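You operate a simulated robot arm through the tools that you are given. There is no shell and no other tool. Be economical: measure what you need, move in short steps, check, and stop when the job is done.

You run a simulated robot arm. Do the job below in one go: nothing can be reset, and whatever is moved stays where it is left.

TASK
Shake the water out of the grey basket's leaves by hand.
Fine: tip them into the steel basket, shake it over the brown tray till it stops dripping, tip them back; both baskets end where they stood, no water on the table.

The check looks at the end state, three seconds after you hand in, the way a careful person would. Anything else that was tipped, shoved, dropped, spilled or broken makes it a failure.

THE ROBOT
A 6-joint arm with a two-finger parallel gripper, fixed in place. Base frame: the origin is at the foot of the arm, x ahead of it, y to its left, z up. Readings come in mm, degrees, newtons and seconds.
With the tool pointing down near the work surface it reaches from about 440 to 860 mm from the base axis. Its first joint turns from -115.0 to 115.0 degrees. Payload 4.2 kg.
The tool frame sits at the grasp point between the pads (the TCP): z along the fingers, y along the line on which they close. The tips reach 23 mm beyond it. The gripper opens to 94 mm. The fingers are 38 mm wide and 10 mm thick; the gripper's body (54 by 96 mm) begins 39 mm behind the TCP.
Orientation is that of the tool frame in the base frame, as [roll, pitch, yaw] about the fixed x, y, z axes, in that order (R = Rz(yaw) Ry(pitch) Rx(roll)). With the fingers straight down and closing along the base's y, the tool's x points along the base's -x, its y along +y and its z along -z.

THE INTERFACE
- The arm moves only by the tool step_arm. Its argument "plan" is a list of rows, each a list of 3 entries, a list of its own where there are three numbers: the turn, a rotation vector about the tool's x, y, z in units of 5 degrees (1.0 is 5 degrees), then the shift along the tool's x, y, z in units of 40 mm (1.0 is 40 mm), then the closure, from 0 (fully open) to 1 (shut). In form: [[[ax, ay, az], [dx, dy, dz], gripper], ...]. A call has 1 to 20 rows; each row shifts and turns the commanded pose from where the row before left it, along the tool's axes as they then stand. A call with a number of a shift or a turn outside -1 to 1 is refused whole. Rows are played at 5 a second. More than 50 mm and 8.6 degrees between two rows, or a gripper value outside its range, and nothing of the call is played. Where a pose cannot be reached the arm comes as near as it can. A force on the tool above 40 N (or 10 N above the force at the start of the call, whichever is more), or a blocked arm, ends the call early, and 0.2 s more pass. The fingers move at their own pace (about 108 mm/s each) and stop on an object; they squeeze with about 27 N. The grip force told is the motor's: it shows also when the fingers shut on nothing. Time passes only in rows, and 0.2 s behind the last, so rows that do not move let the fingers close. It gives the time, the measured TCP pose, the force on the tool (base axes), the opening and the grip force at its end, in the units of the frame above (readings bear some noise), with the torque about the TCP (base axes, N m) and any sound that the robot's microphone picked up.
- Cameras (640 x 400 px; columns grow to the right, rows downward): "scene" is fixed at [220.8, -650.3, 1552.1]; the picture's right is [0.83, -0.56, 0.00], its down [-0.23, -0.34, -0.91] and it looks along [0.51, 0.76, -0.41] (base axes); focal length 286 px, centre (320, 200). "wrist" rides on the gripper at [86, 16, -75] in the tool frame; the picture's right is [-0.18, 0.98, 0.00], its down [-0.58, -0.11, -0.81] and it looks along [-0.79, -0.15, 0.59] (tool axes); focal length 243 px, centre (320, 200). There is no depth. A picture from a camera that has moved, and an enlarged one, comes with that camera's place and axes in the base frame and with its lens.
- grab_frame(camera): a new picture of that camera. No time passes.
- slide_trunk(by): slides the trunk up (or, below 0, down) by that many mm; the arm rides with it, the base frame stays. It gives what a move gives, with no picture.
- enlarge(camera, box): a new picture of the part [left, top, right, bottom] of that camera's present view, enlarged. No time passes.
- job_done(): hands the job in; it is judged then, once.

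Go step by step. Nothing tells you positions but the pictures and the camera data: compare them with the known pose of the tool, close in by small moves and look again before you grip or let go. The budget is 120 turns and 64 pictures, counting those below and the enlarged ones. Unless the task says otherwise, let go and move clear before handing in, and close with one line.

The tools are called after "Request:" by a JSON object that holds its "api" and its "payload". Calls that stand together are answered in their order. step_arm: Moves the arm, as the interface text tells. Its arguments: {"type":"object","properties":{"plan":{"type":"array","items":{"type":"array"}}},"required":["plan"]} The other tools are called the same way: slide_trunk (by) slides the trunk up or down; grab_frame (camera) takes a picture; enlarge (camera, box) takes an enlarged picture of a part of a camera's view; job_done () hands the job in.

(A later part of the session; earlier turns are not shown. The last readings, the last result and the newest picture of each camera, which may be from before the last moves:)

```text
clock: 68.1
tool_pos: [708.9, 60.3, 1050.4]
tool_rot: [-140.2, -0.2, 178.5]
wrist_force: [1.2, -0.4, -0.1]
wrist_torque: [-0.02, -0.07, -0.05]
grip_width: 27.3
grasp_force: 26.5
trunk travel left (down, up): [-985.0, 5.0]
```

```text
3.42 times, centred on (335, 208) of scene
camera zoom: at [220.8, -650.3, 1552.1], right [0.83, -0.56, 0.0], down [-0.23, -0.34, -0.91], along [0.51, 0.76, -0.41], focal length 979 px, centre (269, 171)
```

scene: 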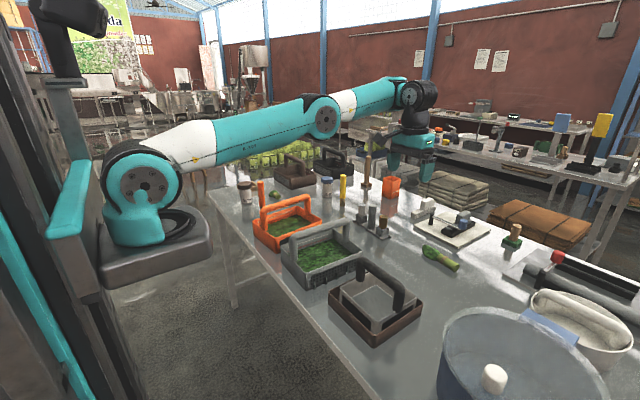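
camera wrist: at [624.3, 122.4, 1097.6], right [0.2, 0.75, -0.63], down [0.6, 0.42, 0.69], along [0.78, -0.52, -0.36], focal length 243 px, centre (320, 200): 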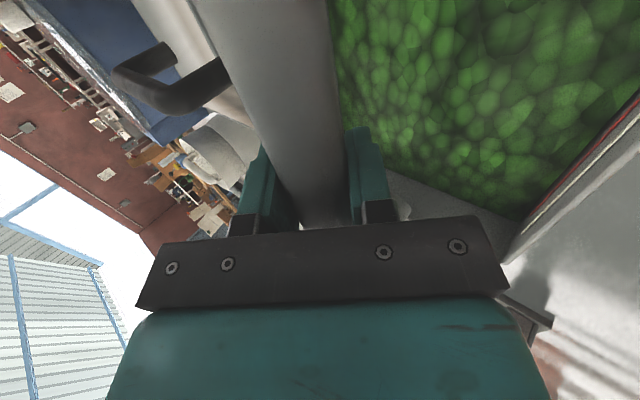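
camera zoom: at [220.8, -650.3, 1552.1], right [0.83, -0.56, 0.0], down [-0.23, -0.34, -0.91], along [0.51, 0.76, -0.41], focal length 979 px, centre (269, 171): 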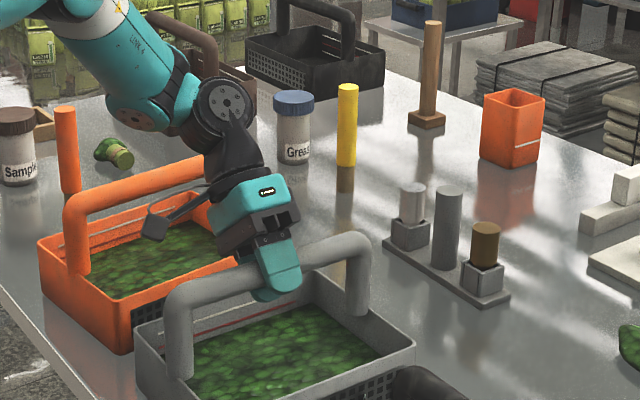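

The handle is gripped, with a 27 mm bar at (709, 60, 1050). I'll lift a little and check the hang.

Request:
{"api": "step_arm", "payload": {"plan": [[[0, 0, 0], [0, -0.16, -0.19], 1], [[0, 0, 0], [0, -0.32, -0.38], 1], [[0, 0, 0], [0, -0.5, -0.6], 1], [[0, 0, 0], [0, -0.5, -0.6], 1], [[0, 0, 0], [0, 0, 0], 1]]}}

Request:
{"api": "enlarge", "payload": {"camera": "scene", "box": [230, 120, 450, 300]}}

```text
clock: 69.3
tool_pos: [708.5, 60.1, 1142.8]
tool_rot: [-140.1, -0.2, 178.4]
wrist_force: [-0.2, 0.3, -6.7]
wrist_torque: [-0.02, 0.03, 0.0]
grip_width: 27.3
grasp_force: 27.0
trunk travel left (down, up): [-985.0, 5.0]
```

```text
2.22 times, centred on (340, 210) of scene
camera zoom: at [220.8, -650.3, 1552.1], right [0.83, -0.56, 0.0], down [-0.23, -0.34, -0.91], along [0.51, 0.76, -0.41], focal length 636 px, centre (276, 178)
```

zoom: 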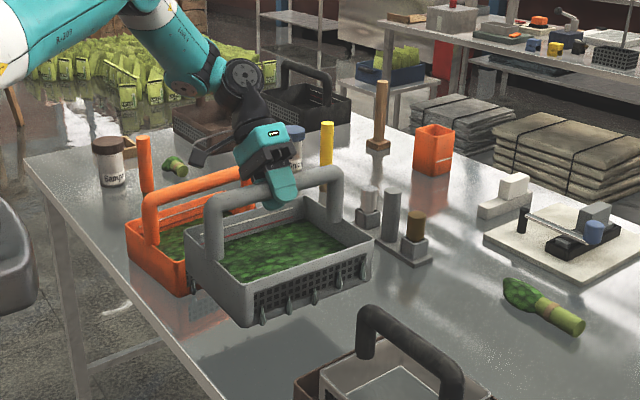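

It hangs level and weighs 6.7 N, with no drips. I'll carry it over to the steel basket.

Request:
{"api": "step_arm", "payload": {"plan": [[[0, 0, 0], [0, -0.53, -0.63], 1], [[0, 0, 0], [0, -0.53, -0.63], 1], [[0, 0, 0], [0, -0.53, -0.63], 1], [[0, 0, 0], [0, -0.53, -0.63], 1], [[0, 0, 0], [-0.2, -0.675, 0.564], 1], [[0, 0, 0], [-0.2, -0.675, 0.564], 1], [[0, 0, 0], [-0.2, -0.675, 0.564], 1], [[0, 0, 0], [-0.2, -0.675, 0.564], 1], [[0, 0, 0], [-0.2, -0.675, 0.564], 1], [[0, 0, 0], [-0.2, -0.675, 0.564], 1], [[0, 0, 0], [-0.2, -0.675, 0.564], 1], [[0, 0, 0], [0, 0, 0], 1]]}}

Request:
{"api": "enlarge", "payload": {"camera": "scene", "box": [230, 120, 490, 350]}}

```text
clock: 71.9
tool_pos: [760.2, -189.6, 1272.5]
tool_rot: [-140.2, -0.1, 178.4]
wrist_force: [0.1, 0.6, -6.7]
wrist_torque: [-0.03, 0.04, -0.02]
grip_width: 27.3
grasp_force: 27.6
trunk travel left (down, up): [-985.0, 5.0]
```

```text
1.74 times, centred on (360, 235) of scene
camera zoom: at [220.8, -650.3, 1552.1], right [0.83, -0.56, 0.0], down [-0.23, -0.34, -0.91], along [0.51, 0.76, -0.41], focal length 498 px, centre (250, 139)
```

zoom: 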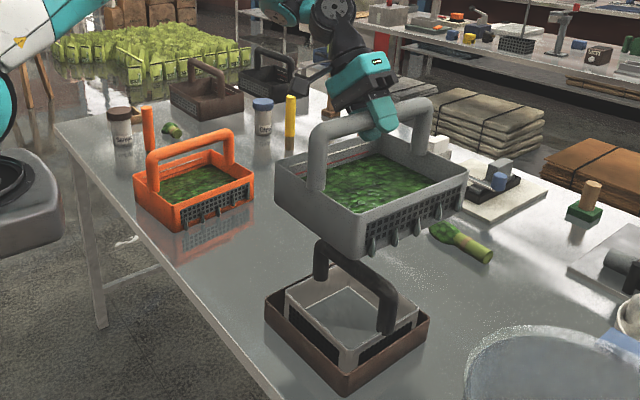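

Request:
{"api": "step_arm", "payload": {"plan": [[[-0.707, -0.542, 0.454], [0, 0, 0], 1], [[-0.707, -0.542, 0.454], [0, 0, 0], 1], [[-0.707, -0.542, 0.454], [0, 0, 0], 1], [[-0.707, -0.542, 0.454], [0, 0, 0], 1], [[-0.707, -0.542, 0.454], [0, 0, 0], 1], [[0, 0, 0], [0, 0, 0], 1]]}}

Request:
{"api": "enlarge", "payload": {"camera": "scene", "box": [230, 120, 490, 350]}}

```text
clock: 73.3
tool_pos: [758.6, -188.6, 1275.0]
tool_rot: [-158.4, 17.1, 175.5]
wrist_force: [0.0, -0.2, -8.1]
wrist_torque: [-0.18, 0.18, 0.01]
grip_width: 27.3
grasp_force: 27.1
trunk travel left (down, up): [-985.0, 5.0]
```

```text
1.74 times, centred on (360, 235) of scene
camera zoom: at [220.8, -650.3, 1552.1], right [0.83, -0.56, 0.0], down [-0.23, -0.34, -0.91], along [0.51, 0.76, -0.41], focal length 498 px, centre (250, 139)
```

zoom: 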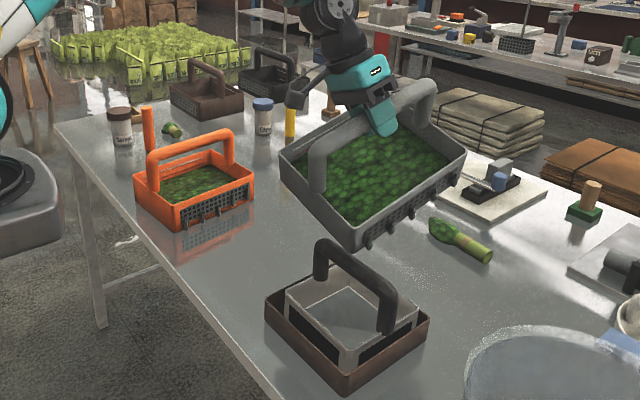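

Request:
{"api": "step_arm", "payload": {"plan": [[[-0.707, -0.542, 0.454], [0, 0, 0], 1], [[-0.707, -0.542, 0.454], [0, 0, 0], 1], [[-0.707, -0.542, 0.454], [0, 0, 0], 1], [[-0.707, -0.542, 0.454], [0, 0, 0], 1], [[0, 0, 0], [0, 0, 0], 1]]}}

Request:
{"api": "enlarge", "payload": {"camera": "scene", "box": [230, 120, 490, 350]}}

```text
clock: 74.5
tool_pos: [758.5, -187.9, 1275.5]
tool_rot: [-175.4, 29.7, 168.6]
wrist_force: [-0.6, -0.2, -7.4]
wrist_torque: [-0.16, 0.29, 0.02]
grip_width: 27.3
grasp_force: 26.1
trunk travel left (down, up): [-985.0, 5.0]
```

```text
1.74 times, centred on (360, 235) of scene
camera zoom: at [220.8, -650.3, 1552.1], right [0.83, -0.56, 0.0], down [-0.23, -0.34, -0.91], along [0.51, 0.76, -0.41], focal length 498 px, centre (250, 139)
```

zoom: 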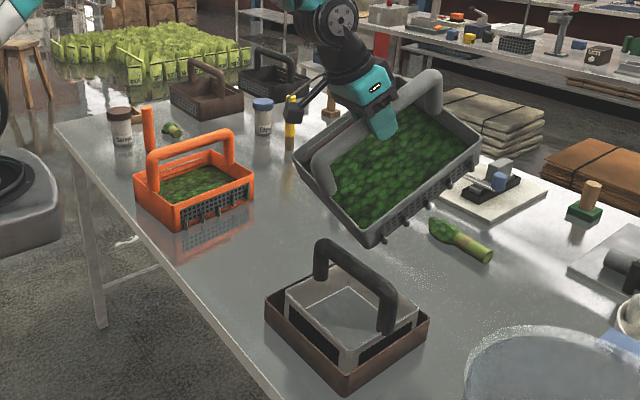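

The x torque isn't growing as expected, so I'll check from the wrist camera whether the basket is slipping on the bar.

Request:
{"api": "grab_frame", "payload": {"camera": "wrist"}}

Request:
{"api": "enlarge", "payload": {"camera": "scene", "box": [330, 140, 440, 250]}}

```text
31 pictures are left
camera wrist: at [653.9, -144.6, 1295.6], right [0.39, 0.92, 0.02], down [0.09, -0.06, 0.99], along [0.92, -0.39, -0.11], focal length 243 px, centre (320, 200)
```

wrist: 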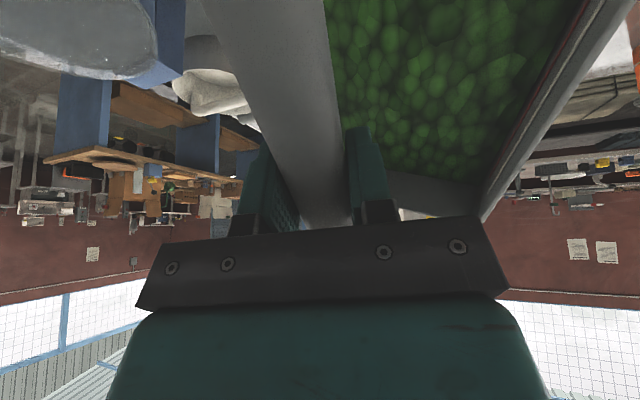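

```text
3.64 times, centred on (385, 195) of scene
camera zoom: at [220.8, -650.3, 1552.1], right [0.83, -0.56, 0.0], down [-0.23, -0.34, -0.91], along [0.51, 0.76, -0.41], focal length 1041 px, centre (84, 218)
```

zoom: 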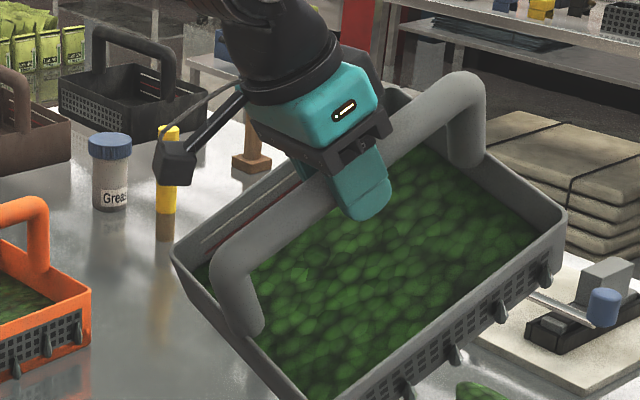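

The basket slips about the bar under roll torque, though it holds well about the other axes. New approach: level it, turn the tool to horizontal while the basket hangs and slips, then tip it end-over by rotating about the tool's own axis, which the pads hold firmly. First I'll level it and yaw by 45°.

Request:
{"api": "step_arm", "payload": {"plan": [[[0.707, 0.542, -0.454], [0, 0, 0], 1], [[0.707, 0.542, -0.454], [0, 0, 0], 1], [[0.707, 0.542, -0.454], [0, 0, 0], 1], [[0.707, 0.542, -0.454], [0, 0, 0], 1], [[0.707, 0.542, -0.454], [0, 0, 0], 1], [[0.707, 0.542, -0.454], [0, 0, 0], 1], [[0.707, 0.542, -0.454], [0, 0, 0], 1], [[0.707, 0.542, -0.454], [0, 0, 0], 1], [[0.707, 0.542, -0.454], [0, 0, 0], 1], [[0, -0.641, -0.767], [0, 0, 0], 1], [[0, -0.641, -0.767], [0, 0, 0], 1], [[0, -0.641, -0.767], [0, 0, 0], 1], [[0, -0.641, -0.767], [0, 0, 0], 1], [[0, -0.641, -0.767], [0, 0, 0], 1], [[0, -0.641, -0.767], [0, 0, 0], 1], [[0, -0.641, -0.767], [0, 0, 0], 1], [[0, -0.641, -0.767], [0, 0, 0], 1], [[0, -0.641, -0.767], [0, 0, 0], 1], [[0, 0, 0], [0, 0, 0], 1]]}}

```text
clock: 78.5
tool_pos: [757.8, -187.9, 1274.8]
tool_rot: [-140.3, 0.0, -136.6]
wrist_force: [0.5, 0.4, -7.1]
wrist_torque: [0.09, 0.16, 0.0]
grip_width: 27.7
grasp_force: 27.1
trunk travel left (down, up): [-985.0, 5.0]
```

Request:
{"api": "step_arm", "payload": {"plan": [[[1, 0, 0], [0, 0, 0], 1], [[1, 0, 0], [0, 0, 0], 1], [[1, 0, 0], [0, 0, 0], 1], [[1, 0, 0], [0, 0, 0], 1], [[1, 0, 0], [0, 0, 0], 1], [[0, 0, 0], [0, 0, 0], 1]]}}

Request:
{"api": "enlarge", "payload": {"camera": "scene", "box": [230, 100, 490, 330]}}

```text
clock: 79.9
tool_pos: [759.2, -188.1, 1275.8]
tool_rot: [-115.2, -0.1, -136.6]
wrist_force: [-0.4, -0.2, -7.3]
wrist_torque: [0.14, 0.14, -0.01]
grip_width: 27.3
grasp_force: 26.9
trunk travel left (down, up): [-985.0, 5.0]
```

```text
1.74 times, centred on (360, 215) of scene
camera zoom: at [220.8, -650.3, 1552.1], right [0.83, -0.56, 0.0], down [-0.23, -0.34, -0.91], along [0.51, 0.76, -0.41], focal length 498 px, centre (250, 174)
```

zoom: 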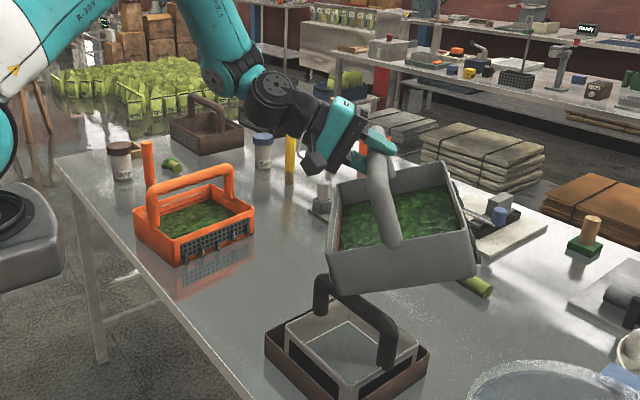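

Request:
{"api": "step_arm", "payload": {"plan": [[[1, 0, 0], [0, 0, 0], 1], [[1, 0, 0], [0, 0, 0], 1], [[1, 0, 0], [0, 0, 0], 1], [[1, 0, 0], [0, 0, 0], 1], [[1, 0, 0], [0, 0, 0], 1], [[1, 0, 0], [0, 0, 0], 1], [[1, 0, 0], [0, 0, 0], 1], [[1, 0, 0], [0, 0, 0], 1], [[-1, 0, 0], [0, 0, 0], 1], [[-1, 0, 0], [0, 0, 0], 1], [[-1, 0, 0], [0, 0, 0], 1], [[0, 0, 0], [0, 0, 0], 1]]}}

Request:
{"api": "enlarge", "payload": {"camera": "scene", "box": [230, 100, 490, 330]}}

```text
clock: 82.5
tool_pos: [867.0, -216.1, 1301.3]
tool_rot: [-90.3, 0.0, -136.6]
wrist_force: [0.1, 0.7, -6.2]
wrist_torque: [0.07, 0.09, 0.0]
grip_width: 27.5
grasp_force: 27.2
out of reach, approached as far as the arm can: row 5, 6, 7, 8
trunk travel left (down, up): [-985.0, 5.0]
```

```text
1.74 times, centred on (360, 215) of scene
camera zoom: at [220.8, -650.3, 1552.1], right [0.83, -0.56, 0.0], down [-0.23, -0.34, -0.91], along [0.51, 0.76, -0.41], focal length 498 px, centre (250, 174)
```

zoom: 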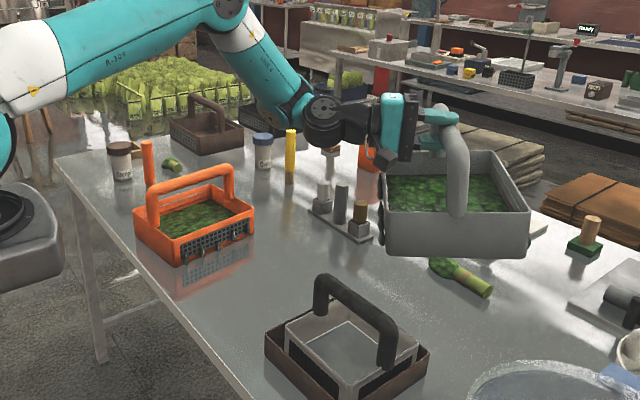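

The tool is now horizontal with the basket hanging nearly level. The remaining limit is the elbow, because the wrist is too close to the shoulder. Lowering the trunk while raising the arm fixes that.

Request:
{"api": "step_arm", "payload": {"plan": [[[0, 0, 0], [0, -0.8, 0], 1], [[0, 0, 0], [0, -0.8, 0], 1], [[0, 0, 0], [0, -0.8, 0], 1], [[0, 0, 0], [0, -0.8, 0], 1], [[0, 0, 0], [0, -0.8, 0], 1], [[0, 0, 0], [0, 0, 0], 1]]}}

Request:
{"api": "slide_trunk", "payload": {"by": -150}}

Request:
{"api": "step_arm", "payload": {"plan": [[[0, 0, 0], [0, -0.8, 0], 1], [[0, 0, 0], [0, -0.8, 0], 1], [[0, 0, 0], [0, -0.8, 0], 1], [[0, 0, 0], [0, -0.8, 0], 1], [[0, 0, 0], [0, -0.8, 0], 1], [[0, 0, 0], [0, 0, 0], 1]]}}

Request:
{"api": "slide_trunk", "payload": {"by": -150}}

```text
clock: 83.9
tool_pos: [864.7, -215.7, 1464.5]
tool_rot: [-90.3, -0.2, -136.7]
wrist_force: [-0.3, 0.3, -6.9]
wrist_torque: [0.09, 0.12, 0.04]
grip_width: 27.5
grasp_force: 26.5
trunk travel left (down, up): [-985.0, 5.0]
```

```text
clock: 85.7
tool_pos: [863.9, -215.0, 1313.6]
tool_rot: [-90.3, -0.1, -136.8]
wrist_force: [-0.5, 0.0, -6.4]
wrist_torque: [0.1, 0.08, 0.01]
grip_width: 27.4
grasp_force: 27.2
trunk travel left (down, up): [-835.0, 155.0]
```

```text
clock: 87.0
tool_pos: [863.6, -214.1, 1473.0]
tool_rot: [-90.3, 0.0, -136.7]
wrist_force: [-0.2, 1.0, -6.6]
wrist_torque: [0.12, 0.12, -0.01]
grip_width: 27.4
grasp_force: 27.8
trunk travel left (down, up): [-835.0, 155.0]
```

```text
clock: 88.8
tool_pos: [864.8, -216.1, 1322.2]
tool_rot: [-90.2, -0.1, -136.7]
wrist_force: [0.8, 0.5, -8.0]
wrist_torque: [0.07, 0.14, 0.01]
grip_width: 27.3
grasp_force: 26.7
trunk travel left (down, up): [-685.0, 305.0]
```

Next I'll take the residual roll out of the basket with an overshoot and return, then lower the trunk a further 200 mm while raising the arm.

Request:
{"api": "step_arm", "payload": {"plan": [[[1, 0, 0], [0, 0, 0], 1], [[1, 0, 0], [0, 0, 0], 1], [[1, 0, 0], [0, 0, 0], 1], [[1, 0, 0], [0, 0, 0], 1], [[-1, 0, 0], [0, 0, 0], 1], [[-1, 0, 0], [0, 0, 0], 1], [[-1, 0, 0], [0, 0, 0], 1], [[-1, 0, 0], [0, 0, 0], 1], [[0, 0, 0], [0, -0.8, 0], 1], [[0, 0, 0], [0, -0.8, 0], 1], [[0, 0, 0], [0, -0.8, 0], 1], [[0, 0, 0], [0, -0.8, 0], 1], [[0, 0, 0], [0, -0.8, 0], 1], [[0, 0, 0], [0, 0, 0], 1]]}}

Request:
{"api": "slide_trunk", "payload": {"by": -200}}

Request:
{"api": "enlarge", "payload": {"camera": "scene", "box": [130, 60, 530, 350]}}

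```text
clock: 91.8
tool_pos: [856.8, -215.1, 1464.6]
tool_rot: [-90.3, -0.1, -136.6]
wrist_force: [0.7, 0.9, -7.2]
wrist_torque: [0.04, 0.08, -0.03]
grip_width: 27.4
grasp_force: 27.1
out of reach, approached as far as the arm can: row 13
trunk travel left (down, up): [-685.0, 305.0]
```

```text
clock: 94.0
tool_pos: [857.3, -214.7, 1263.8]
tool_rot: [-90.3, -0.1, -136.7]
wrist_force: [-0.1, 0.4, -7.2]
wrist_torque: [0.07, 0.09, 0.0]
grip_width: 27.4
grasp_force: 27.3
trunk travel left (down, up): [-485.0, 505.0]
```

```text
1.38 times, centred on (330, 205) of scene
camera zoom: at [220.8, -650.3, 1552.1], right [0.83, -0.56, 0.0], down [-0.23, -0.34, -0.91], along [0.51, 0.76, -0.41], focal length 395 px, centre (306, 193)
```

zoom: 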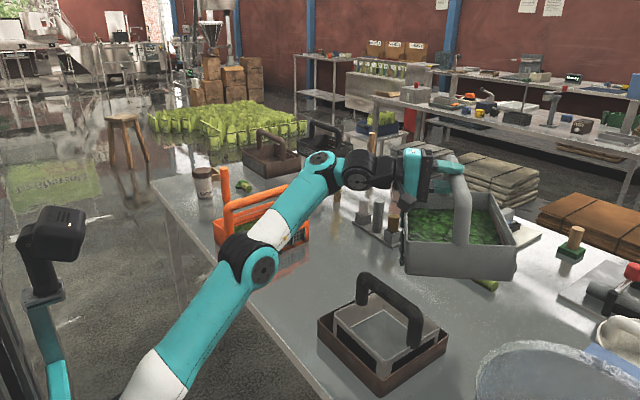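

The arm is near full stretch here, so I'll come inward over the steel basket, still level and a little higher.

Request:
{"api": "step_arm", "payload": {"plan": [[[0, 0, 0], [0.584, -0.156, -0.51], 1], [[0, 0, 0], [0.584, -0.156, -0.51], 1], [[0, 0, 0], [0.584, -0.156, -0.51], 1], [[0, 0, 0], [0.584, -0.156, -0.51], 1], [[0, 0, 0], [0.584, -0.156, -0.51], 1], [[0, 0, 0], [0, 0, 0], 1]]}}

Request:
{"api": "enlarge", "payload": {"camera": "scene", "box": [130, 60, 530, 350]}}

```text
clock: 95.4
tool_pos: [701.7, -222.4, 1296.1]
tool_rot: [-90.2, -0.1, -136.6]
wrist_force: [-0.5, 0.2, -6.4]
wrist_torque: [0.07, 0.1, 0.0]
grip_width: 27.2
grasp_force: 26.6
trunk travel left (down, up): [-485.0, 505.0]
```

```text
1.38 times, centred on (330, 205) of scene
camera zoom: at [220.8, -650.3, 1552.1], right [0.83, -0.56, 0.0], down [-0.23, -0.34, -0.91], along [0.51, 0.76, -0.41], focal length 395 px, centre (306, 193)
```

zoom: 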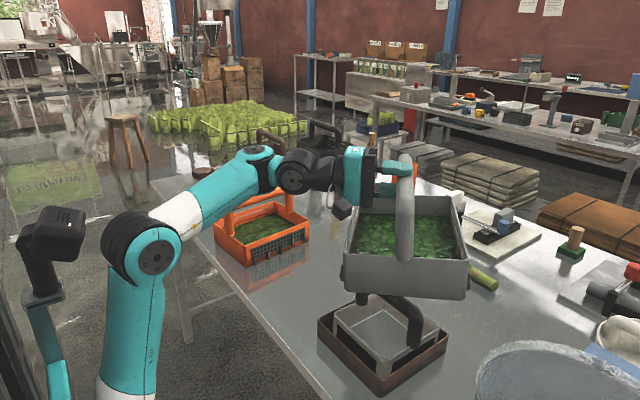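

The arm is well posed. I'll start tipping about the tool axis with 20°, then check.

Request:
{"api": "step_arm", "payload": {"plan": [[[0, 0, -1], [0, 0, 0], 1], [[0, 0, -1], [0, 0, 0], 1], [[0, 0, -1], [0, 0, 0], 1], [[0, 0, -1], [0, 0, 0], 1], [[0, 0, -1], [0, 0, 0], 1], [[0, 0, -1], [0, 0, 0], 1], [[0, 0, 0], [0, 0, 0], 1]]}}

Request:
{"api": "enlarge", "payload": {"camera": "scene", "box": [230, 100, 490, 330]}}

```text
clock: 97.0
tool_pos: [701.5, -220.8, 1296.6]
tool_rot: [-90.3, -30.2, -136.5]
wrist_force: [-0.8, -0.1, -7.6]
wrist_torque: [0.28, -0.13, 0.03]
grip_width: 27.2
grasp_force: 26.9
trunk travel left (down, up): [-485.0, 505.0]
```

```text
1.74 times, centred on (360, 215) of scene
camera zoom: at [220.8, -650.3, 1552.1], right [0.83, -0.56, 0.0], down [-0.23, -0.34, -0.91], along [0.51, 0.76, -0.41], focal length 498 px, centre (250, 174)
```

zoom: 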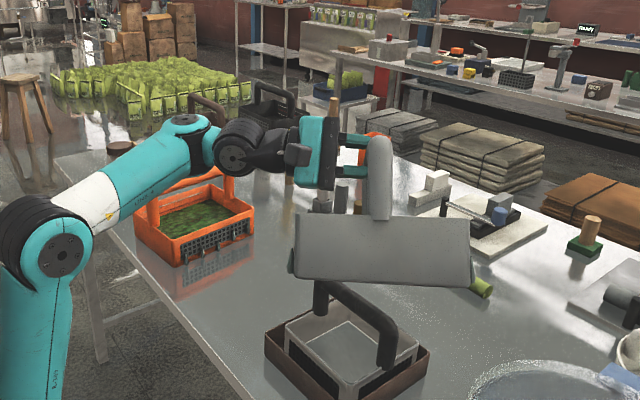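

Request:
{"api": "step_arm", "payload": {"plan": [[[0, 0, -1], [0, 0, 0], 1], [[0, 0, -1], [0, 0, 0], 1], [[0, 0, -1], [0, 0, 0], 1], [[0, 0, -1], [-0.212, -0.273, 0], 1], [[0, 0, -1], [-0.212, -0.273, 0], 1], [[0, 0, -1], [-0.212, -0.273, 0], 1], [[0, 0, 0], [0, 0, 0], 1]]}}

Request:
{"api": "enlarge", "payload": {"camera": "scene", "box": [230, 100, 490, 330]}}

```text
clock: 98.6
tool_pos: [730.9, -194.7, 1297.7]
tool_rot: [-90.6, -60.1, -136.3]
wrist_force: [-0.8, -0.2, -4.8]
wrist_torque: [0.29, -0.22, 0.05]
grip_width: 27.6
grasp_force: 26.9
trunk travel left (down, up): [-485.0, 505.0]
```

```text
1.74 times, centred on (360, 215) of scene
camera zoom: at [220.8, -650.3, 1552.1], right [0.83, -0.56, 0.0], down [-0.23, -0.34, -0.91], along [0.51, 0.76, -0.41], focal length 498 px, centre (250, 174)
```

zoom: 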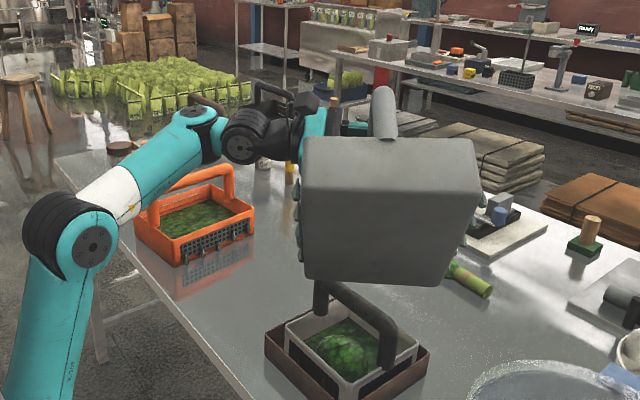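

Leaves are landing in the steel basket. I'll keep tipping and pivoting about the lip.

Request:
{"api": "step_arm", "payload": {"plan": [[[0, 0, 0], [0, 0, 0], 1], [[0, 0, -1], [-0.212, -0.273, 0], 1], [[0, 0, 0], [0, 0, 0], 1], [[0, 0, -1], [-0.212, -0.273, 0], 1], [[0, 0, 0], [0, 0, 0], 1], [[0, 0, -1], [-0.212, -0.273, 0], 1], [[0, 0, -1], [-0.212, -0.273, 0], 1], [[0, 0, -1], [-0.212, -0.273, 0], 1], [[0, 0, -1], [-0.212, -0.273, 0], 1], [[0, 0, -1], [-0.212, -0.273, 0], 1], [[0, 0, -1], [-0.212, -0.273, 0], 1], [[0, 0, 0], [0, 0, 0], 1], [[0, 0, 0], [0, 0, 0], 1]]}}

Request:
{"api": "enlarge", "payload": {"camera": "scene", "box": [230, 100, 490, 330]}}

Request:
{"api": "grab_frame", "payload": {"camera": "wrist"}}

```text
clock: 101.4
tool_pos: [760.4, -135.7, 1158.7]
tool_rot: [89.9, -80.2, 43.6]
wrist_force: [5.0, 6.9, 18.6]
wrist_torque: [-0.34, 0.02, 0.08]
grip_width: 27.6
grasp_force: 26.8
out of reach, approached as far as the arm can: row 6, 7, 8, 9, 10, 11
trunk travel left (down, up): [-485.0, 505.0]
```

```text
1.74 times, centred on (360, 215) of scene
camera zoom: at [220.8, -650.3, 1552.1], right [0.83, -0.56, 0.0], down [-0.23, -0.34, -0.91], along [0.51, 0.76, -0.41], focal length 498 px, centre (250, 174)
```

zoom: 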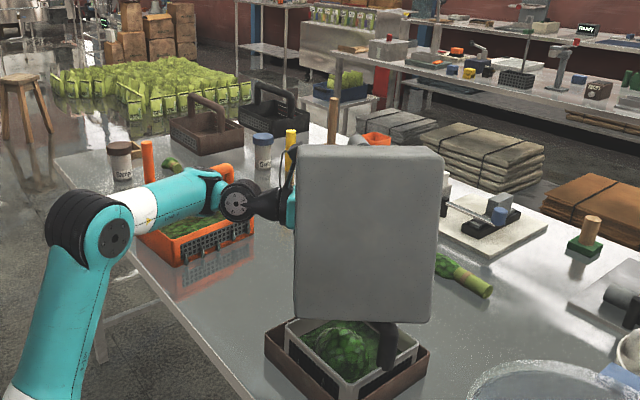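

```text
22 pictures are left
camera wrist: at [707.6, -83.1, 1246.5], right [-0.73, -0.69, -0.01], down [-0.55, 0.59, -0.59], along [0.42, -0.42, -0.81], focal length 243 px, centre (320, 200)
```

wrist: 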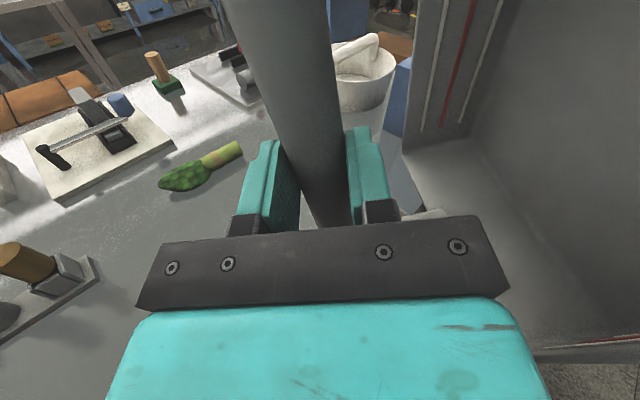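

The grey basket looks empty, but the arm sagged and is pressing lightly on the steel handle. I'll raise straight up.

Request:
{"api": "step_arm", "payload": {"plan": [[[0, 0, 0], [0.3, 0.05, 0], 1], [[0, 0, 0], [0.7, 0.12, 0], 1], [[0, 0, 0], [0.8, 0.13, 0], 1], [[0, 0, 0], [0.8, 0.13, 0], 1], [[0, 0, 0], [0, 0, 0], 1]]}}

Request:
{"api": "enlarge", "payload": {"camera": "scene", "box": [230, 100, 490, 350]}}

```text
clock: 102.6
tool_pos: [725.7, -139.5, 1172.2]
tool_rot: [91.1, -80.0, 42.4]
wrist_force: [0.7, 0.5, -4.0]
wrist_torque: [0.27, -0.14, 0.01]
grip_width: 27.4
grasp_force: 27.0
out of reach, approached as far as the arm can: row 1, 2, 3, 4
trunk travel left (down, up): [-485.0, 505.0]
```

```text
1.60 times, centred on (360, 225) of scene
camera zoom: at [220.8, -650.3, 1552.1], right [0.83, -0.56, 0.0], down [-0.23, -0.34, -0.91], along [0.51, 0.76, -0.41], focal length 458 px, centre (256, 160)
```

zoom: 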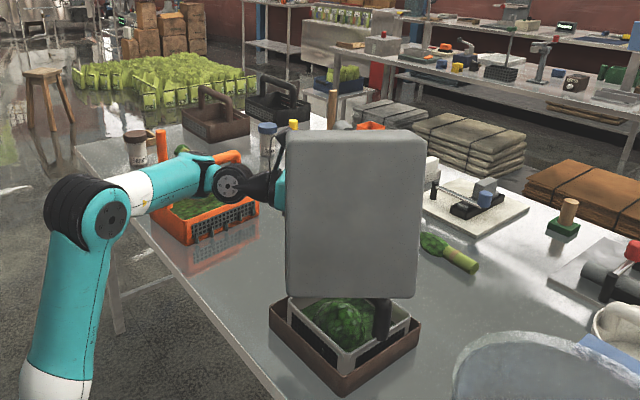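

Free of contact; the basket weighs 4.0 N, so it looks empty. I'll lift with the trunk instead, then untilt.

Request:
{"api": "slide_trunk", "payload": {"by": 110}}

Request:
{"api": "step_arm", "payload": {"plan": [[[0, 0, 1], [0, 0, 0], 1], [[0, 0, 1], [0, 0, 0], 1], [[0, 0, 1], [0, 0, 0], 1], [[0, 0, 1], [0, 0, 0], 1], [[0, 0, 1], [0, 0, 0], 1], [[0, 0, 1], [0, 0, 0], 1], [[0, 0, 1], [0, 0, 0], 1], [[0, 0, 1], [0, 0, 0], 1], [[0, 0, 1], [0, 0, 0], 1], [[0, 0, 1], [0, 0, 0], 1], [[0, 0, 0], [0, 0, 0], 1]]}}

Request:
{"api": "enlarge", "payload": {"camera": "scene", "box": [230, 100, 490, 350]}}

```text
clock: 104.0
tool_pos: [726.5, -141.1, 1282.7]
tool_rot: [91.0, -80.1, 42.5]
wrist_force: [0.4, 0.0, -2.9]
wrist_torque: [0.28, -0.12, 0.0]
grip_width: 27.5
grasp_force: 27.1
trunk travel left (down, up): [-595.0, 395.0]
```

```text
clock: 106.4
tool_pos: [728.0, -139.9, 1282.5]
tool_rot: [-90.2, -49.9, -136.4]
wrist_force: [0.7, -0.6, -2.7]
wrist_torque: [0.23, -0.14, 0.01]
grip_width: 27.2
grasp_force: 26.6
trunk travel left (down, up): [-595.0, 395.0]
```

```text
1.60 times, centred on (360, 225) of scene
camera zoom: at [220.8, -650.3, 1552.1], right [0.83, -0.56, 0.0], down [-0.23, -0.34, -0.91], along [0.51, 0.76, -0.41], focal length 458 px, centre (256, 160)
```

zoom: 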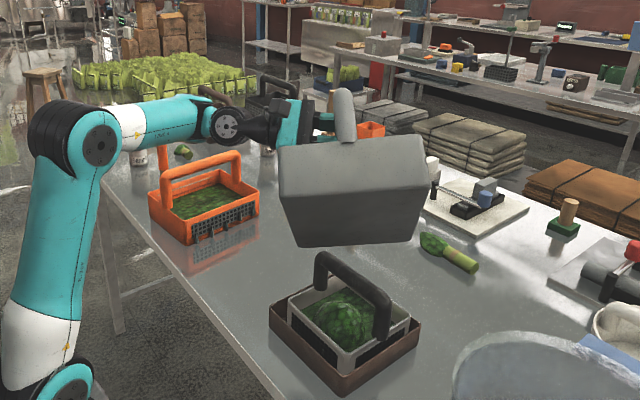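

All the leaves are in the steel basket, with no spill visible; the grey basket now weighs 2.8 N. I'll untilt fully and roll the tool back toward pointing down.

Request:
{"api": "step_arm", "payload": {"plan": [[[0, 0, 1], [0, 0, 0], 1], [[0, 0, 1], [0, 0, 0], 1], [[0, 0, 1], [0, 0, 0], 1], [[0, 0, 1], [0, 0, 0], 1], [[0, 0, 1], [0, 0, 0], 1], [[0, 0, 1], [0, 0, 0], 1], [[0, 0, 1], [0, 0, 0], 1], [[0, 0, 1], [0, 0, 0], 1], [[0, 0, 1], [0, 0, 0], 1], [[0, 0, 1], [0, 0, 0], 1], [[-1, 0, 0], [0, 0, 0], 1], [[-1, 0, 0], [0, 0, 0], 1], [[-1, 0, 0], [0, 0, 0], 1], [[-1, 0, 0], [0, 0, 0], 1], [[-1, 0, 0], [0, 0, 0], 1], [[-1, 0, 0], [0, 0, 0], 1], [[-1, 0, 0], [0, 0, 0], 1], [[-1, 0, 0], [0, 0, 0], 1], [[-1, 0, 0], [0, 0, 0], 1], [[0, 0, 0], [0, 0, 0], 1]]}}

```text
clock: 110.6
tool_pos: [725.5, -139.9, 1281.8]
tool_rot: [-135.3, 0.1, -136.6]
wrist_force: [0.1, 1.4, -3.9]
wrist_torque: [-0.13, -0.11, -0.04]
grip_width: 27.1
grasp_force: 27.5
trunk travel left (down, up): [-595.0, 395.0]
```

Request:
{"api": "slide_trunk", "payload": {"by": 150}}

Request:
{"api": "step_arm", "payload": {"plan": [[[0, 0, 0], [0, 0.53, 0.53], 1], [[0, 0, 0], [0, 0.53, 0.53], 1], [[0, 0, 0], [0, 0.53, 0.53], 1], [[0, 0, 0], [0, 0.53, 0.53], 1], [[0, 0, 0], [0, 0.53, 0.53], 1], [[0, 0.707, 0.707], [0, 0, 0], 1], [[0, 0.707, 0.707], [0, 0, 0], 1], [[0, 0.707, 0.707], [0, 0, 0], 1], [[0, 0.707, 0.707], [0, 0, 0], 1], [[0, 0.707, 0.707], [0, 0, 0], 1], [[0, 0.707, 0.707], [0, 0, 0], 1], [[0, 0.707, 0.707], [0, 0, 0], 1], [[0, 0.707, 0.707], [0, 0, 0], 1], [[0, 0.707, 0.707], [0, 0, 0], 1], [[0, 0, 0], [0, 0, 0], 1]]}}

```text
clock: 112.3
tool_pos: [725.9, -140.3, 1432.9]
tool_rot: [-135.3, 0.1, -136.6]
wrist_force: [0.2, -0.6, -3.9]
wrist_torque: [-0.07, -0.1, -0.02]
grip_width: 27.2
grasp_force: 27.1
trunk travel left (down, up): [-745.0, 245.0]
```

```text
clock: 115.5
tool_pos: [693.9, -167.4, 1237.0]
tool_rot: [-135.2, 0.3, 178.6]
wrist_force: [-3.5, 0.0, 26.8]
wrist_torque: [-0.15, -0.24, -0.11]
grip_width: 27.6
grasp_force: 27.7
out of reach, approached as far as the arm can: row 12, 13, 14
trunk travel left (down, up): [-745.0, 245.0]
```

The arm drifted down again and the basket is touching something, so I'll lift with the trunk straight away.

Request:
{"api": "slide_trunk", "payload": {"by": 100}}

Request:
{"api": "enlarge", "payload": {"camera": "scene", "box": [230, 100, 490, 350]}}

```text
clock: 116.9
tool_pos: [694.5, -167.5, 1335.0]
tool_rot: [-135.3, 0.2, 178.6]
wrist_force: [-0.2, 0.1, -4.2]
wrist_torque: [-0.13, 0.0, -0.03]
grip_width: 27.6
grasp_force: 27.5
trunk travel left (down, up): [-845.0, 145.0]
```

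```text
1.60 times, centred on (360, 225) of scene
camera zoom: at [220.8, -650.3, 1552.1], right [0.83, -0.56, 0.0], down [-0.23, -0.34, -0.91], along [0.51, 0.76, -0.41], focal length 458 px, centre (256, 160)
```

zoom: 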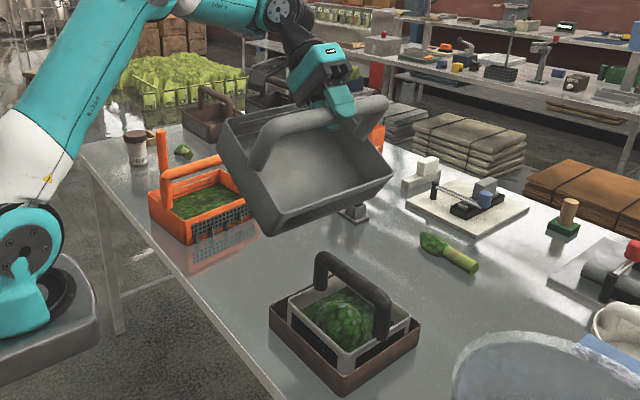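

The steel basket and its leaves are undisturbed and the grey one is empty. I'll carry the grey basket to above its place.

Request:
{"api": "step_arm", "payload": {"plan": [[[0, 0, 0], [-0.047, 0.8, -0.45], 1], [[0, 0, 0], [-0.047, 0.8, -0.45], 1], [[0, 0, 0], [-0.047, 0.8, -0.45], 1], [[0, 0, 0], [-0.047, 0.8, -0.2], 1], [[0, 0, 0], [-0.047, 0.8, -0.1], 1], [[0, 0, 0], [-0.047, 0.8, 0], 1], [[0, 0, 0], [-0.047, 0.8, 0], 1], [[0, 0, 0], [-0.047, 0.8, 0], 1], [[0, 0, 0], [0, 0, 0], 1]]}}

Request:
{"api": "step_arm", "payload": {"plan": [[[-1, 0, 0], [0, 0, 0], 1], [[-1, 0, 0], [0, 0, 0], 1], [[-1, 0, 0], [0, 0, 0], 1], [[-1, 0, 0], [0, 0, 0], 1], [[-1, 0, 0], [0, 0, 0], 1], [[-1, 0, 0], [0, 0, 0], 1], [[-1, 0, 0], [0, 0, 0], 1], [[-1, 0, 0], [0, 0, 0], 1], [[-1, 0, 0], [0, 0, 0], 1], [[-1, 0, 0], [0, 0, 0], 1], [[0, 0, 0], [0, 0, 0], 1]]}}

```text
clock: 118.9
tool_pos: [692.6, 40.2, 1174.8]
tool_rot: [-135.4, 0.2, 178.7]
wrist_force: [0.3, -0.2, -3.5]
wrist_torque: [-0.17, 0.01, -0.01]
grip_width: 27.4
grasp_force: 26.6
out of reach, approached as far as the arm can: row 1, 2, 3, 4, 8
trunk travel left (down, up): [-845.0, 145.0]
```

```text
clock: 121.3
tool_pos: [692.6, 38.7, 1174.7]
tool_rot: [174.7, 0.1, 178.6]
wrist_force: [0.0, 0.6, -3.4]
wrist_torque: [-0.2, -0.03, 0.01]
grip_width: 27.4
grasp_force: 26.8
trunk travel left (down, up): [-845.0, 145.0]
```

Request:
{"api": "step_arm", "payload": {"plan": [[[1, 0, 0], [0, 0, 0], 1], [[1, 0, 0], [0, 0, 0], 1], [[1, 0, 0], [0, 0, 0], 1], [[1, 0, 0], [0, 0, 0], 1], [[1, 0, 0], [0, 0, 0], 1], [[1, 0, 0], [0, 0, 0], 1], [[1, 0, 0], [0, 0, 0], 1], [[0, 0, 0], [0, 0, 0], 1], [[0, 0, 0], [0, 0, 0], 1]]}}

Request:
{"api": "enlarge", "payload": {"camera": "scene", "box": [250, 130, 420, 290]}}

```text
clock: 123.3
tool_pos: [693.6, 39.7, 1173.3]
tool_rot: [-150.2, 0.2, 178.6]
wrist_force: [-1.1, -0.2, -4.1]
wrist_torque: [0.02, -0.04, -0.02]
grip_width: 27.5
grasp_force: 27.4
trunk travel left (down, up): [-845.0, 145.0]
```

```text
2.50 times, centred on (335, 210) of scene
camera zoom: at [220.8, -650.3, 1552.1], right [0.83, -0.56, 0.0], down [-0.23, -0.34, -0.91], along [0.51, 0.76, -0.41], focal length 716 px, centre (282, 175)
```

zoom: 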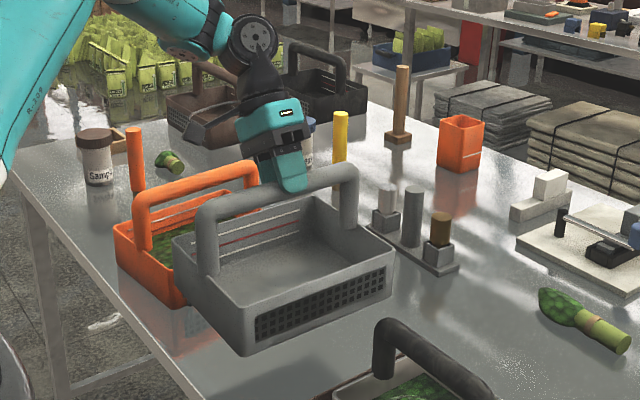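

The torque is near zero, so the basket is level. I'll lower it toward its original spot.

Request:
{"api": "step_arm", "payload": {"plan": [[[0, 0, 0], [-0.096, 0.44, 0.5], 1], [[0, 0, 0], [-0.096, 0.44, 0.5], 1], [[0, 0, 0], [-0.096, 0.44, 0.5], 1], [[0, 0, 0], [-0.096, 0.44, 0.5], 1], [[0, 0, 0], [0, 0, 0], 1], [[0, 0, 0], [0, 0, 0], 1]]}}

Request:
{"api": "enlarge", "payload": {"camera": "scene", "box": [230, 170, 450, 350]}}

```text
clock: 124.7
tool_pos: [709.3, 61.6, 1068.2]
tool_rot: [-150.3, 0.2, 178.6]
wrist_force: [-0.6, 0.2, -1.4]
wrist_torque: [-0.02, 0.15, -0.08]
grip_width: 27.6
grasp_force: 27.1
trunk travel left (down, up): [-845.0, 145.0]
```

```text
2.22 times, centred on (340, 260) of scene
camera zoom: at [220.8, -650.3, 1552.1], right [0.83, -0.56, 0.0], down [-0.23, -0.34, -0.91], along [0.51, 0.76, -0.41], focal length 636 px, centre (276, 67)
```

zoom: 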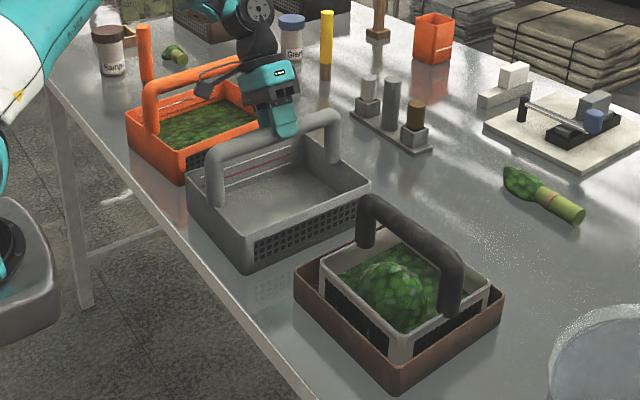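

Its near end touches first, so the basket has pitched about 8° in the grip. I'll pitch it level and then lower.

Request:
{"api": "step_arm", "payload": {"plan": [[[0, 0.69, -0.4], [0, 0, 0], 1], [[0, 0.69, -0.4], [0, 0, 0], 1], [[0, 0, 0], [0, 0, 0], 1]]}}

Request:
{"api": "enlarge", "payload": {"camera": "scene", "box": [265, 170, 375, 280]}}

```text
clock: 125.5
tool_pos: [708.9, 60.5, 1069.6]
tool_rot: [-150.3, -7.7, 178.5]
wrist_force: [-0.2, -3.7, 7.0]
wrist_torque: [-0.1, -1.2, -0.35]
grip_width: 27.7
grasp_force: 27.0
trunk travel left (down, up): [-845.0, 145.0]
```

```text
3.64 times, centred on (320, 225) of scene
camera zoom: at [220.8, -650.3, 1552.1], right [0.83, -0.56, 0.0], down [-0.23, -0.34, -0.91], along [0.51, 0.76, -0.41], focal length 1041 px, centre (320, 109)
```

zoom: 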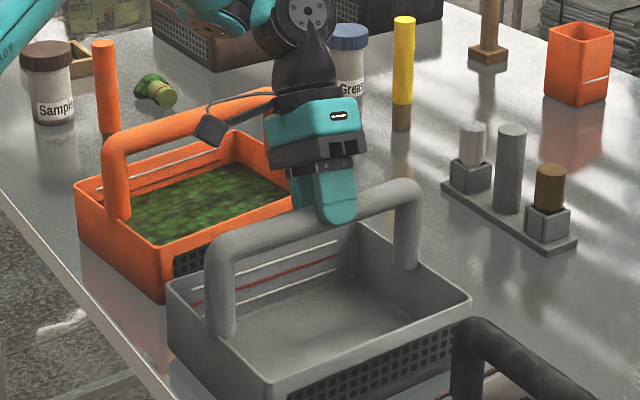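

That was the wrong way: it was already nearly level, and the bar has just slid toward the fingertips. I'll undo the pitch.

Request:
{"api": "step_arm", "payload": {"plan": [[[0, -0.69, 0.4], [0, 0, 0], 1], [[0, -0.69, 0.4], [0, 0, 0], 1], [[0, 0, 0], [0, 0, 0], 1]]}}

Request:
{"api": "enlarge", "payload": {"camera": "scene", "box": [230, 170, 450, 350]}}

```text
clock: 126.3
tool_pos: [709.0, 61.1, 1069.5]
tool_rot: [-150.3, 0.1, 178.6]
wrist_force: [0.0, -0.5, 5.1]
wrist_torque: [-0.11, 1.01, 0.16]
grip_width: 27.2
grasp_force: 26.5
trunk travel left (down, up): [-845.0, 145.0]
```

```text
2.22 times, centred on (340, 260) of scene
camera zoom: at [220.8, -650.3, 1552.1], right [0.83, -0.56, 0.0], down [-0.23, -0.34, -0.91], along [0.51, 0.76, -0.41], focal length 636 px, centre (276, 67)
```

zoom: 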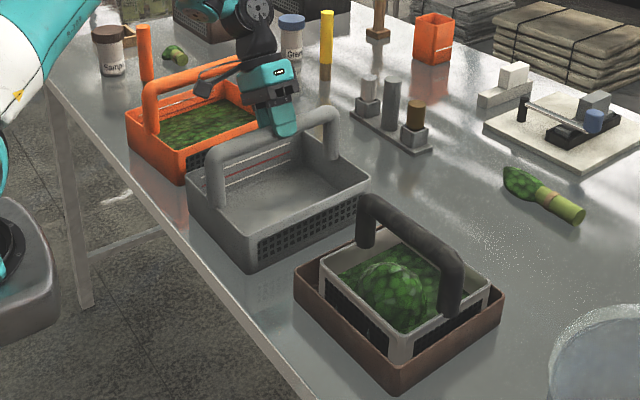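

Request:
{"api": "step_arm", "payload": {"plan": [[[0, 0.69, -0.4], [0, 0, 0], 1], [[0, 0, 0], [0, 0, 0], 1]]}}

```text
clock: 126.9
tool_pos: [708.7, 61.3, 1069.0]
tool_rot: [-150.3, -3.9, 178.6]
wrist_force: [0.8, 0.1, -3.5]
wrist_torque: [-0.06, -0.14, 0.04]
grip_width: 27.4
grasp_force: 26.6
trunk travel left (down, up): [-845.0, 145.0]
```

Request:
{"api": "step_arm", "payload": {"plan": [[[0, 0, 0], [-0.1, 0.1, -0.05], 1], [[0, 0, 0], [0, 0.05, 0.09], 1], [[0, 0, 0], [0, 0.05, 0.09], 1], [[0, 0, 0], [0, 0, 0], 1]]}}

```text
clock: 127.9
tool_pos: [712.0, 63.8, 1063.0]
tool_rot: [-150.3, -3.6, 178.6]
wrist_force: [2.8, -7.9, 28.1]
wrist_torque: [-0.28, -0.15, -0.15]
grip_width: 27.5
grasp_force: 27.0
trunk travel left (down, up): [-845.0, 145.0]
```

The basket sits flat on the table. I'll ease off, release, and back away along the tool axis.

Request:
{"api": "step_arm", "payload": {"plan": [[[0, 0, 0], [0, -0.035, -0.06], 1], [[0, 0, 0], [0, 0, 0], 0.6], [[0, 0, 0], [0, 0, 0], 0.3], [[0, 0, 0], [0, 0, 0], 0], [[0, 0, 0], [0, 0, 0], 0], [[0, 0, 0], [0, 0, -0.5], 0], [[0, 0, 0], [0, 0, -0.9], 0], [[0, 0, 0], [0, 0, -0.9], 0], [[0, 0, 0], [0, 0, -0.9], 0], [[0, 0, 0], [0, 0, 0], 0]]}}

Request:
{"api": "enlarge", "payload": {"camera": "scene", "box": [230, 170, 450, 350]}}

```text
clock: 130.1
tool_pos: [701.1, 114.3, 1146.9]
tool_rot: [-150.4, -3.8, 178.6]
wrist_force: [0.0, -1.0, 0.4]
wrist_torque: [-0.02, 0.0, -0.02]
grip_width: 94.2
grasp_force: 0.1
out of reach, approached as far as the arm can: row 8, 9
trunk travel left (down, up): [-845.0, 145.0]
```

```text
2.22 times, centred on (340, 260) of scene
camera zoom: at [220.8, -650.3, 1552.1], right [0.83, -0.56, 0.0], down [-0.23, -0.34, -0.91], along [0.51, 0.76, -0.41], focal length 636 px, centre (276, 67)
```

zoom: 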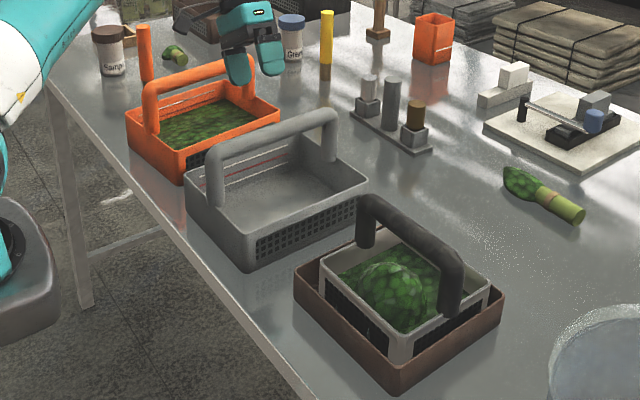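

The grey basket is back at its place, standing flat. The steel basket's handle runs along y, so I'll grip it with a horizontal tool pointing +x. First I straighten the tool and move clear, up and over.

Request:
{"api": "step_arm", "payload": {"plan": [[[0, -0.69, 0.4], [0, 0, 0], 0], [[-1, 0, 0], [0, 0, 0], 0], [[-1, 0, 0], [0, 0, 0], 0], [[-1, 0, 0], [0, 0, 0], 0], [[-1, 0, 0], [0, 0, 0], 0], [[-1, 0, 0], [0, 0, 0], 0], [[-0.9, 0, 0], [0, 0, 0], 0], [[0, 0, 0], [0, 0, -0.86], 0], [[0, 0, 0], [0, 0, -0.86], 0], [[0, 0, 0], [0, 0, -0.86], 0], [[0, 0, 0], [-0.21, -0.943, 0], 0], [[0, 0, 0], [-0.21, -0.943, 0], 0], [[0, 0, 0], [-0.21, -0.943, 0], 0], [[0, 0, 0], [-0.21, -0.943, 0], 0], [[0, 0, 0], [-0.21, -0.943, 0], 0], [[0, 0, 0], [-0.21, -0.943, 0], 0], [[0, 0, 0], [-0.21, -0.943, 0], 0], [[0, 0, 0], [0, 0, 0], 0]]}}

```text
clock: 133.9
tool_pos: [755.2, -151.8, 1251.5]
tool_rot: [-179.8, 0.1, 178.7]
wrist_force: [0.1, 0.2, 0.3]
wrist_torque: [-0.01, 0.01, -0.01]
grip_width: 93.9
grasp_force: 0.0
trunk travel left (down, up): [-845.0, 145.0]
```

Request:
{"api": "step_arm", "payload": {"plan": [[[0, 0, 1], [0, 0, 0], 0], [[0, 0, 1], [0, 0, 0], 0], [[0, 0, 1], [0, 0, 0], 0], [[0, 0, 1], [0, 0, 0], 0], [[0, 0, 1], [0, 0, 0], 0], [[0, 0, 1], [0, 0, 0], 0], [[0, 0, 1], [0, 0, 0], 0], [[0, 0, 1], [0, 0, 0], 0], [[0, 0, 1], [0, 0, 0], 0], [[0, 0, 1], [0, 0, 0], 0], [[0, 0, 1], [0, 0, 0], 0], [[0, 0, 1], [0, 0, 0], 0], [[0, 0, 1], [0, 0, 0], 0], [[0, 0, 1], [0, 0, 0], 0], [[0, 0, 1], [0, 0, 0], 0], [[0, 0, 1], [0, 0, 0], 0], [[0, 0, 1], [0, 0, 0], 0], [[0, 0, 0.74], [0, 0, 0], 0], [[0, 0, 0], [0, 0, 0], 0]]}}

Request:
{"api": "step_arm", "payload": {"plan": [[[-1, 0, 0], [0, 0, 0], 0], [[-1, 0, 0], [0, 0, 0], 0], [[-1, 0, 0], [0, 0, 0], 0], [[-1, 0, 0], [0, 0, 0], 0], [[-1, 0, 0], [0, 0, 0], 0], [[-1, 0, 0], [0, 0, 0], 0], [[0, 0, 0], [0, 0, 0], 0]]}}

```text
clock: 137.9
tool_pos: [754.9, -150.7, 1252.3]
tool_rot: [180.0, 0.2, 89.8]
wrist_force: [-0.6, 0.1, 0.4]
wrist_torque: [-0.02, 0.01, 0.02]
grip_width: 94.0
grasp_force: 0.0
trunk travel left (down, up): [-845.0, 145.0]
```

```text
clock: 139.5
tool_pos: [756.6, -151.0, 1251.6]
tool_rot: [149.8, 0.1, 89.9]
wrist_force: [-0.7, -0.4, 0.2]
wrist_torque: [-0.01, -0.03, 0.02]
grip_width: 94.1
grasp_force: 0.0
trunk travel left (down, up): [-845.0, 145.0]
```

Request:
{"api": "step_arm", "payload": {"plan": [[[0, 0, 0], [0, 0.45, -0.78], 0], [[0, 0, 0], [0, 0.45, -0.78], 0], [[0, 0, 0], [0, 0.45, -0.78], 0], [[0, 0, 0], [0, 0, 0], 0]]}}

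Request:
{"api": "slide_trunk", "payload": {"by": -200}}

Request:
{"api": "step_arm", "payload": {"plan": [[[0, 0, 0], [0, 0.45, -0.78], 0], [[0, 0, 0], [0, 0.45, -0.78], 0], [[-1, 0, 0], [0, 0, 0], 0], [[-1, 0, 0], [0, 0, 0], 0], [[-1, 0, 0], [0, 0, 0], 0], [[-1, 0, 0], [0, 0, 0], 0], [[-1, 0, 0], [0, 0, 0], 0], [[-1, 0, 0], [0, 0, 0], 0], [[-1, 0, 0], [0, 0, 0], 0], [[0, 0, 0], [0, 0, 0], 0]]}}

```text
clock: 140.5
tool_pos: [756.8, -152.1, 1360.0]
tool_rot: [149.9, 0.2, 89.9]
wrist_force: [-0.4, -0.3, -0.4]
wrist_torque: [0.03, -0.01, 0.01]
grip_width: 93.9
grasp_force: 0.0
trunk travel left (down, up): [-845.0, 145.0]
```

```text
clock: 142.6
tool_pos: [756.0, -152.6, 1159.4]
tool_rot: [149.9, 0.2, 89.9]
wrist_force: [0.8, -0.2, -0.4]
wrist_torque: [0.03, 0.03, -0.01]
grip_width: 93.7
grasp_force: 0.0
trunk travel left (down, up): [-645.0, 345.0]
```

```text
clock: 144.8
tool_pos: [756.6, -150.9, 1232.8]
tool_rot: [114.9, 0.4, 90.0]
wrist_force: [0.6, 0.2, -0.2]
wrist_torque: [-0.03, -0.01, -0.02]
grip_width: 94.0
grasp_force: 0.0
trunk travel left (down, up): [-645.0, 345.0]
```

Request:
{"api": "step_arm", "payload": {"plan": [[[0, 0, 0], [0, 0.86, -0.4], 0], [[0, 0, 0], [0, 0.86, -0.4], 0], [[0, 0, 0], [0, 0.86, -0.4], 0], [[0, 0, 0], [0, 0.86, -0.4], 0], [[0, 0, 0], [0, 0, 0], 0]]}}

Request:
{"api": "slide_trunk", "payload": {"by": -150}}

Request:
{"api": "step_arm", "payload": {"plan": [[[-1, 0, 0], [0, 0, 0], 0], [[-1, 0, 0], [0, 0, 0], 0], [[-1, 0, 0], [0, 0, 0], 0], [[-1, 0, 0], [0, 0, 0], 0], [[-1, 0, 0], [0, 0, 0], 0], [[0, 0, 0], [0, 0, 0], 0]]}}

```text
clock: 146.0
tool_pos: [757.5, -151.9, 1384.1]
tool_rot: [114.8, 0.1, 89.9]
wrist_force: [1.0, 0.1, -0.8]
wrist_torque: [0.01, -0.02, 0.01]
grip_width: 94.2
grasp_force: 0.1
trunk travel left (down, up): [-645.0, 345.0]
```

```text
clock: 147.8
tool_pos: [758.0, -153.1, 1233.0]
tool_rot: [114.9, 0.2, 89.8]
wrist_force: [-0.4, -0.1, -0.7]
wrist_torque: [-0.01, -0.01, 0.03]
grip_width: 94.0
grasp_force: 0.1
trunk travel left (down, up): [-495.0, 495.0]
```

```text
clock: 149.2
tool_pos: [756.3, -150.7, 1233.7]
tool_rot: [89.8, 0.3, 89.9]
wrist_force: [0.8, -0.7, -0.6]
wrist_torque: [-0.03, -0.03, 0.02]
grip_width: 93.9
grasp_force: 0.1
trunk travel left (down, up): [-495.0, 495.0]
```

The tool is horizontal now. While still empty I'll rehearse the yaw and the rotation about the tool axis needed for pouring back.

Request:
{"api": "step_arm", "payload": {"plan": [[[0, 1, 0], [0, 0, 0], 0], [[0, 1, 0], [0, 0, 0], 0], [[0, 1, 0], [0, 0, 0], 0], [[0, 1, 0], [0, 0, 0], 0], [[0, 1, 0], [0, 0, 0], 0], [[0, 1, 0], [0, 0, 0], 0], [[0, 1, 0], [0, 0, 0], 0], [[0, 1, 0], [0, 0, 0], 0], [[0, 0, 0], [0, 0, 0], 0]]}}

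Request:
{"api": "step_arm", "payload": {"plan": [[[0, 0, 1], [0, 0, 0], 0], [[0, 0, 1], [0, 0, 0], 0], [[0, 0, 1], [0, 0, 0], 0], [[0, 0, 1], [0, 0, 0], 0], [[0, 0, 1], [0, 0, 0], 0], [[0, 0, 1], [0, 0, 0], 0], [[0, 0, 1], [0, 0, 0], 0], [[0, 0, 1], [0, 0, 0], 0], [[0, 0, 1], [0, 0, 0], 0], [[0, 0, 1], [0, 0, 0], 0], [[0, 0, 1], [0, 0, 0], 0], [[0, 0, 1], [0, 0, 0], 0], [[0, 0, 1], [0, 0, 0], 0], [[0, 0, 1], [0, 0, 0], 0], [[0, 0, 1], [0, 0, 0], 0], [[0, 0, 1], [0, 0, 0], 0], [[0, 0, 1], [0, 0, 0], 0], [[0, 0, 1], [0, 0, 0], 0], [[0, 0, 1], [0, 0, 0], 0], [[0, 0, 1], [0, 0, 0], 0]]}}

```text
clock: 151.2
tool_pos: [756.1, -150.9, 1233.9]
tool_rot: [90.1, 0.2, 129.8]
wrist_force: [0.2, -0.6, -0.3]
wrist_torque: [0.0, 0.0, -0.01]
grip_width: 93.9
grasp_force: 0.1
trunk travel left (down, up): [-495.0, 495.0]
```

```text
clock: 155.4
tool_pos: [733.7, -142.4, 1180.5]
tool_rot: [-89.9, -80.3, -50.1]
wrist_force: [-0.4, 0.2, 0.3]
wrist_torque: [0.0, 0.0, 0.0]
grip_width: 94.2
grasp_force: 0.1
out of reach, approached as far as the arm can: row 18, 19, 20
trunk travel left (down, up): [-495.0, 495.0]
```

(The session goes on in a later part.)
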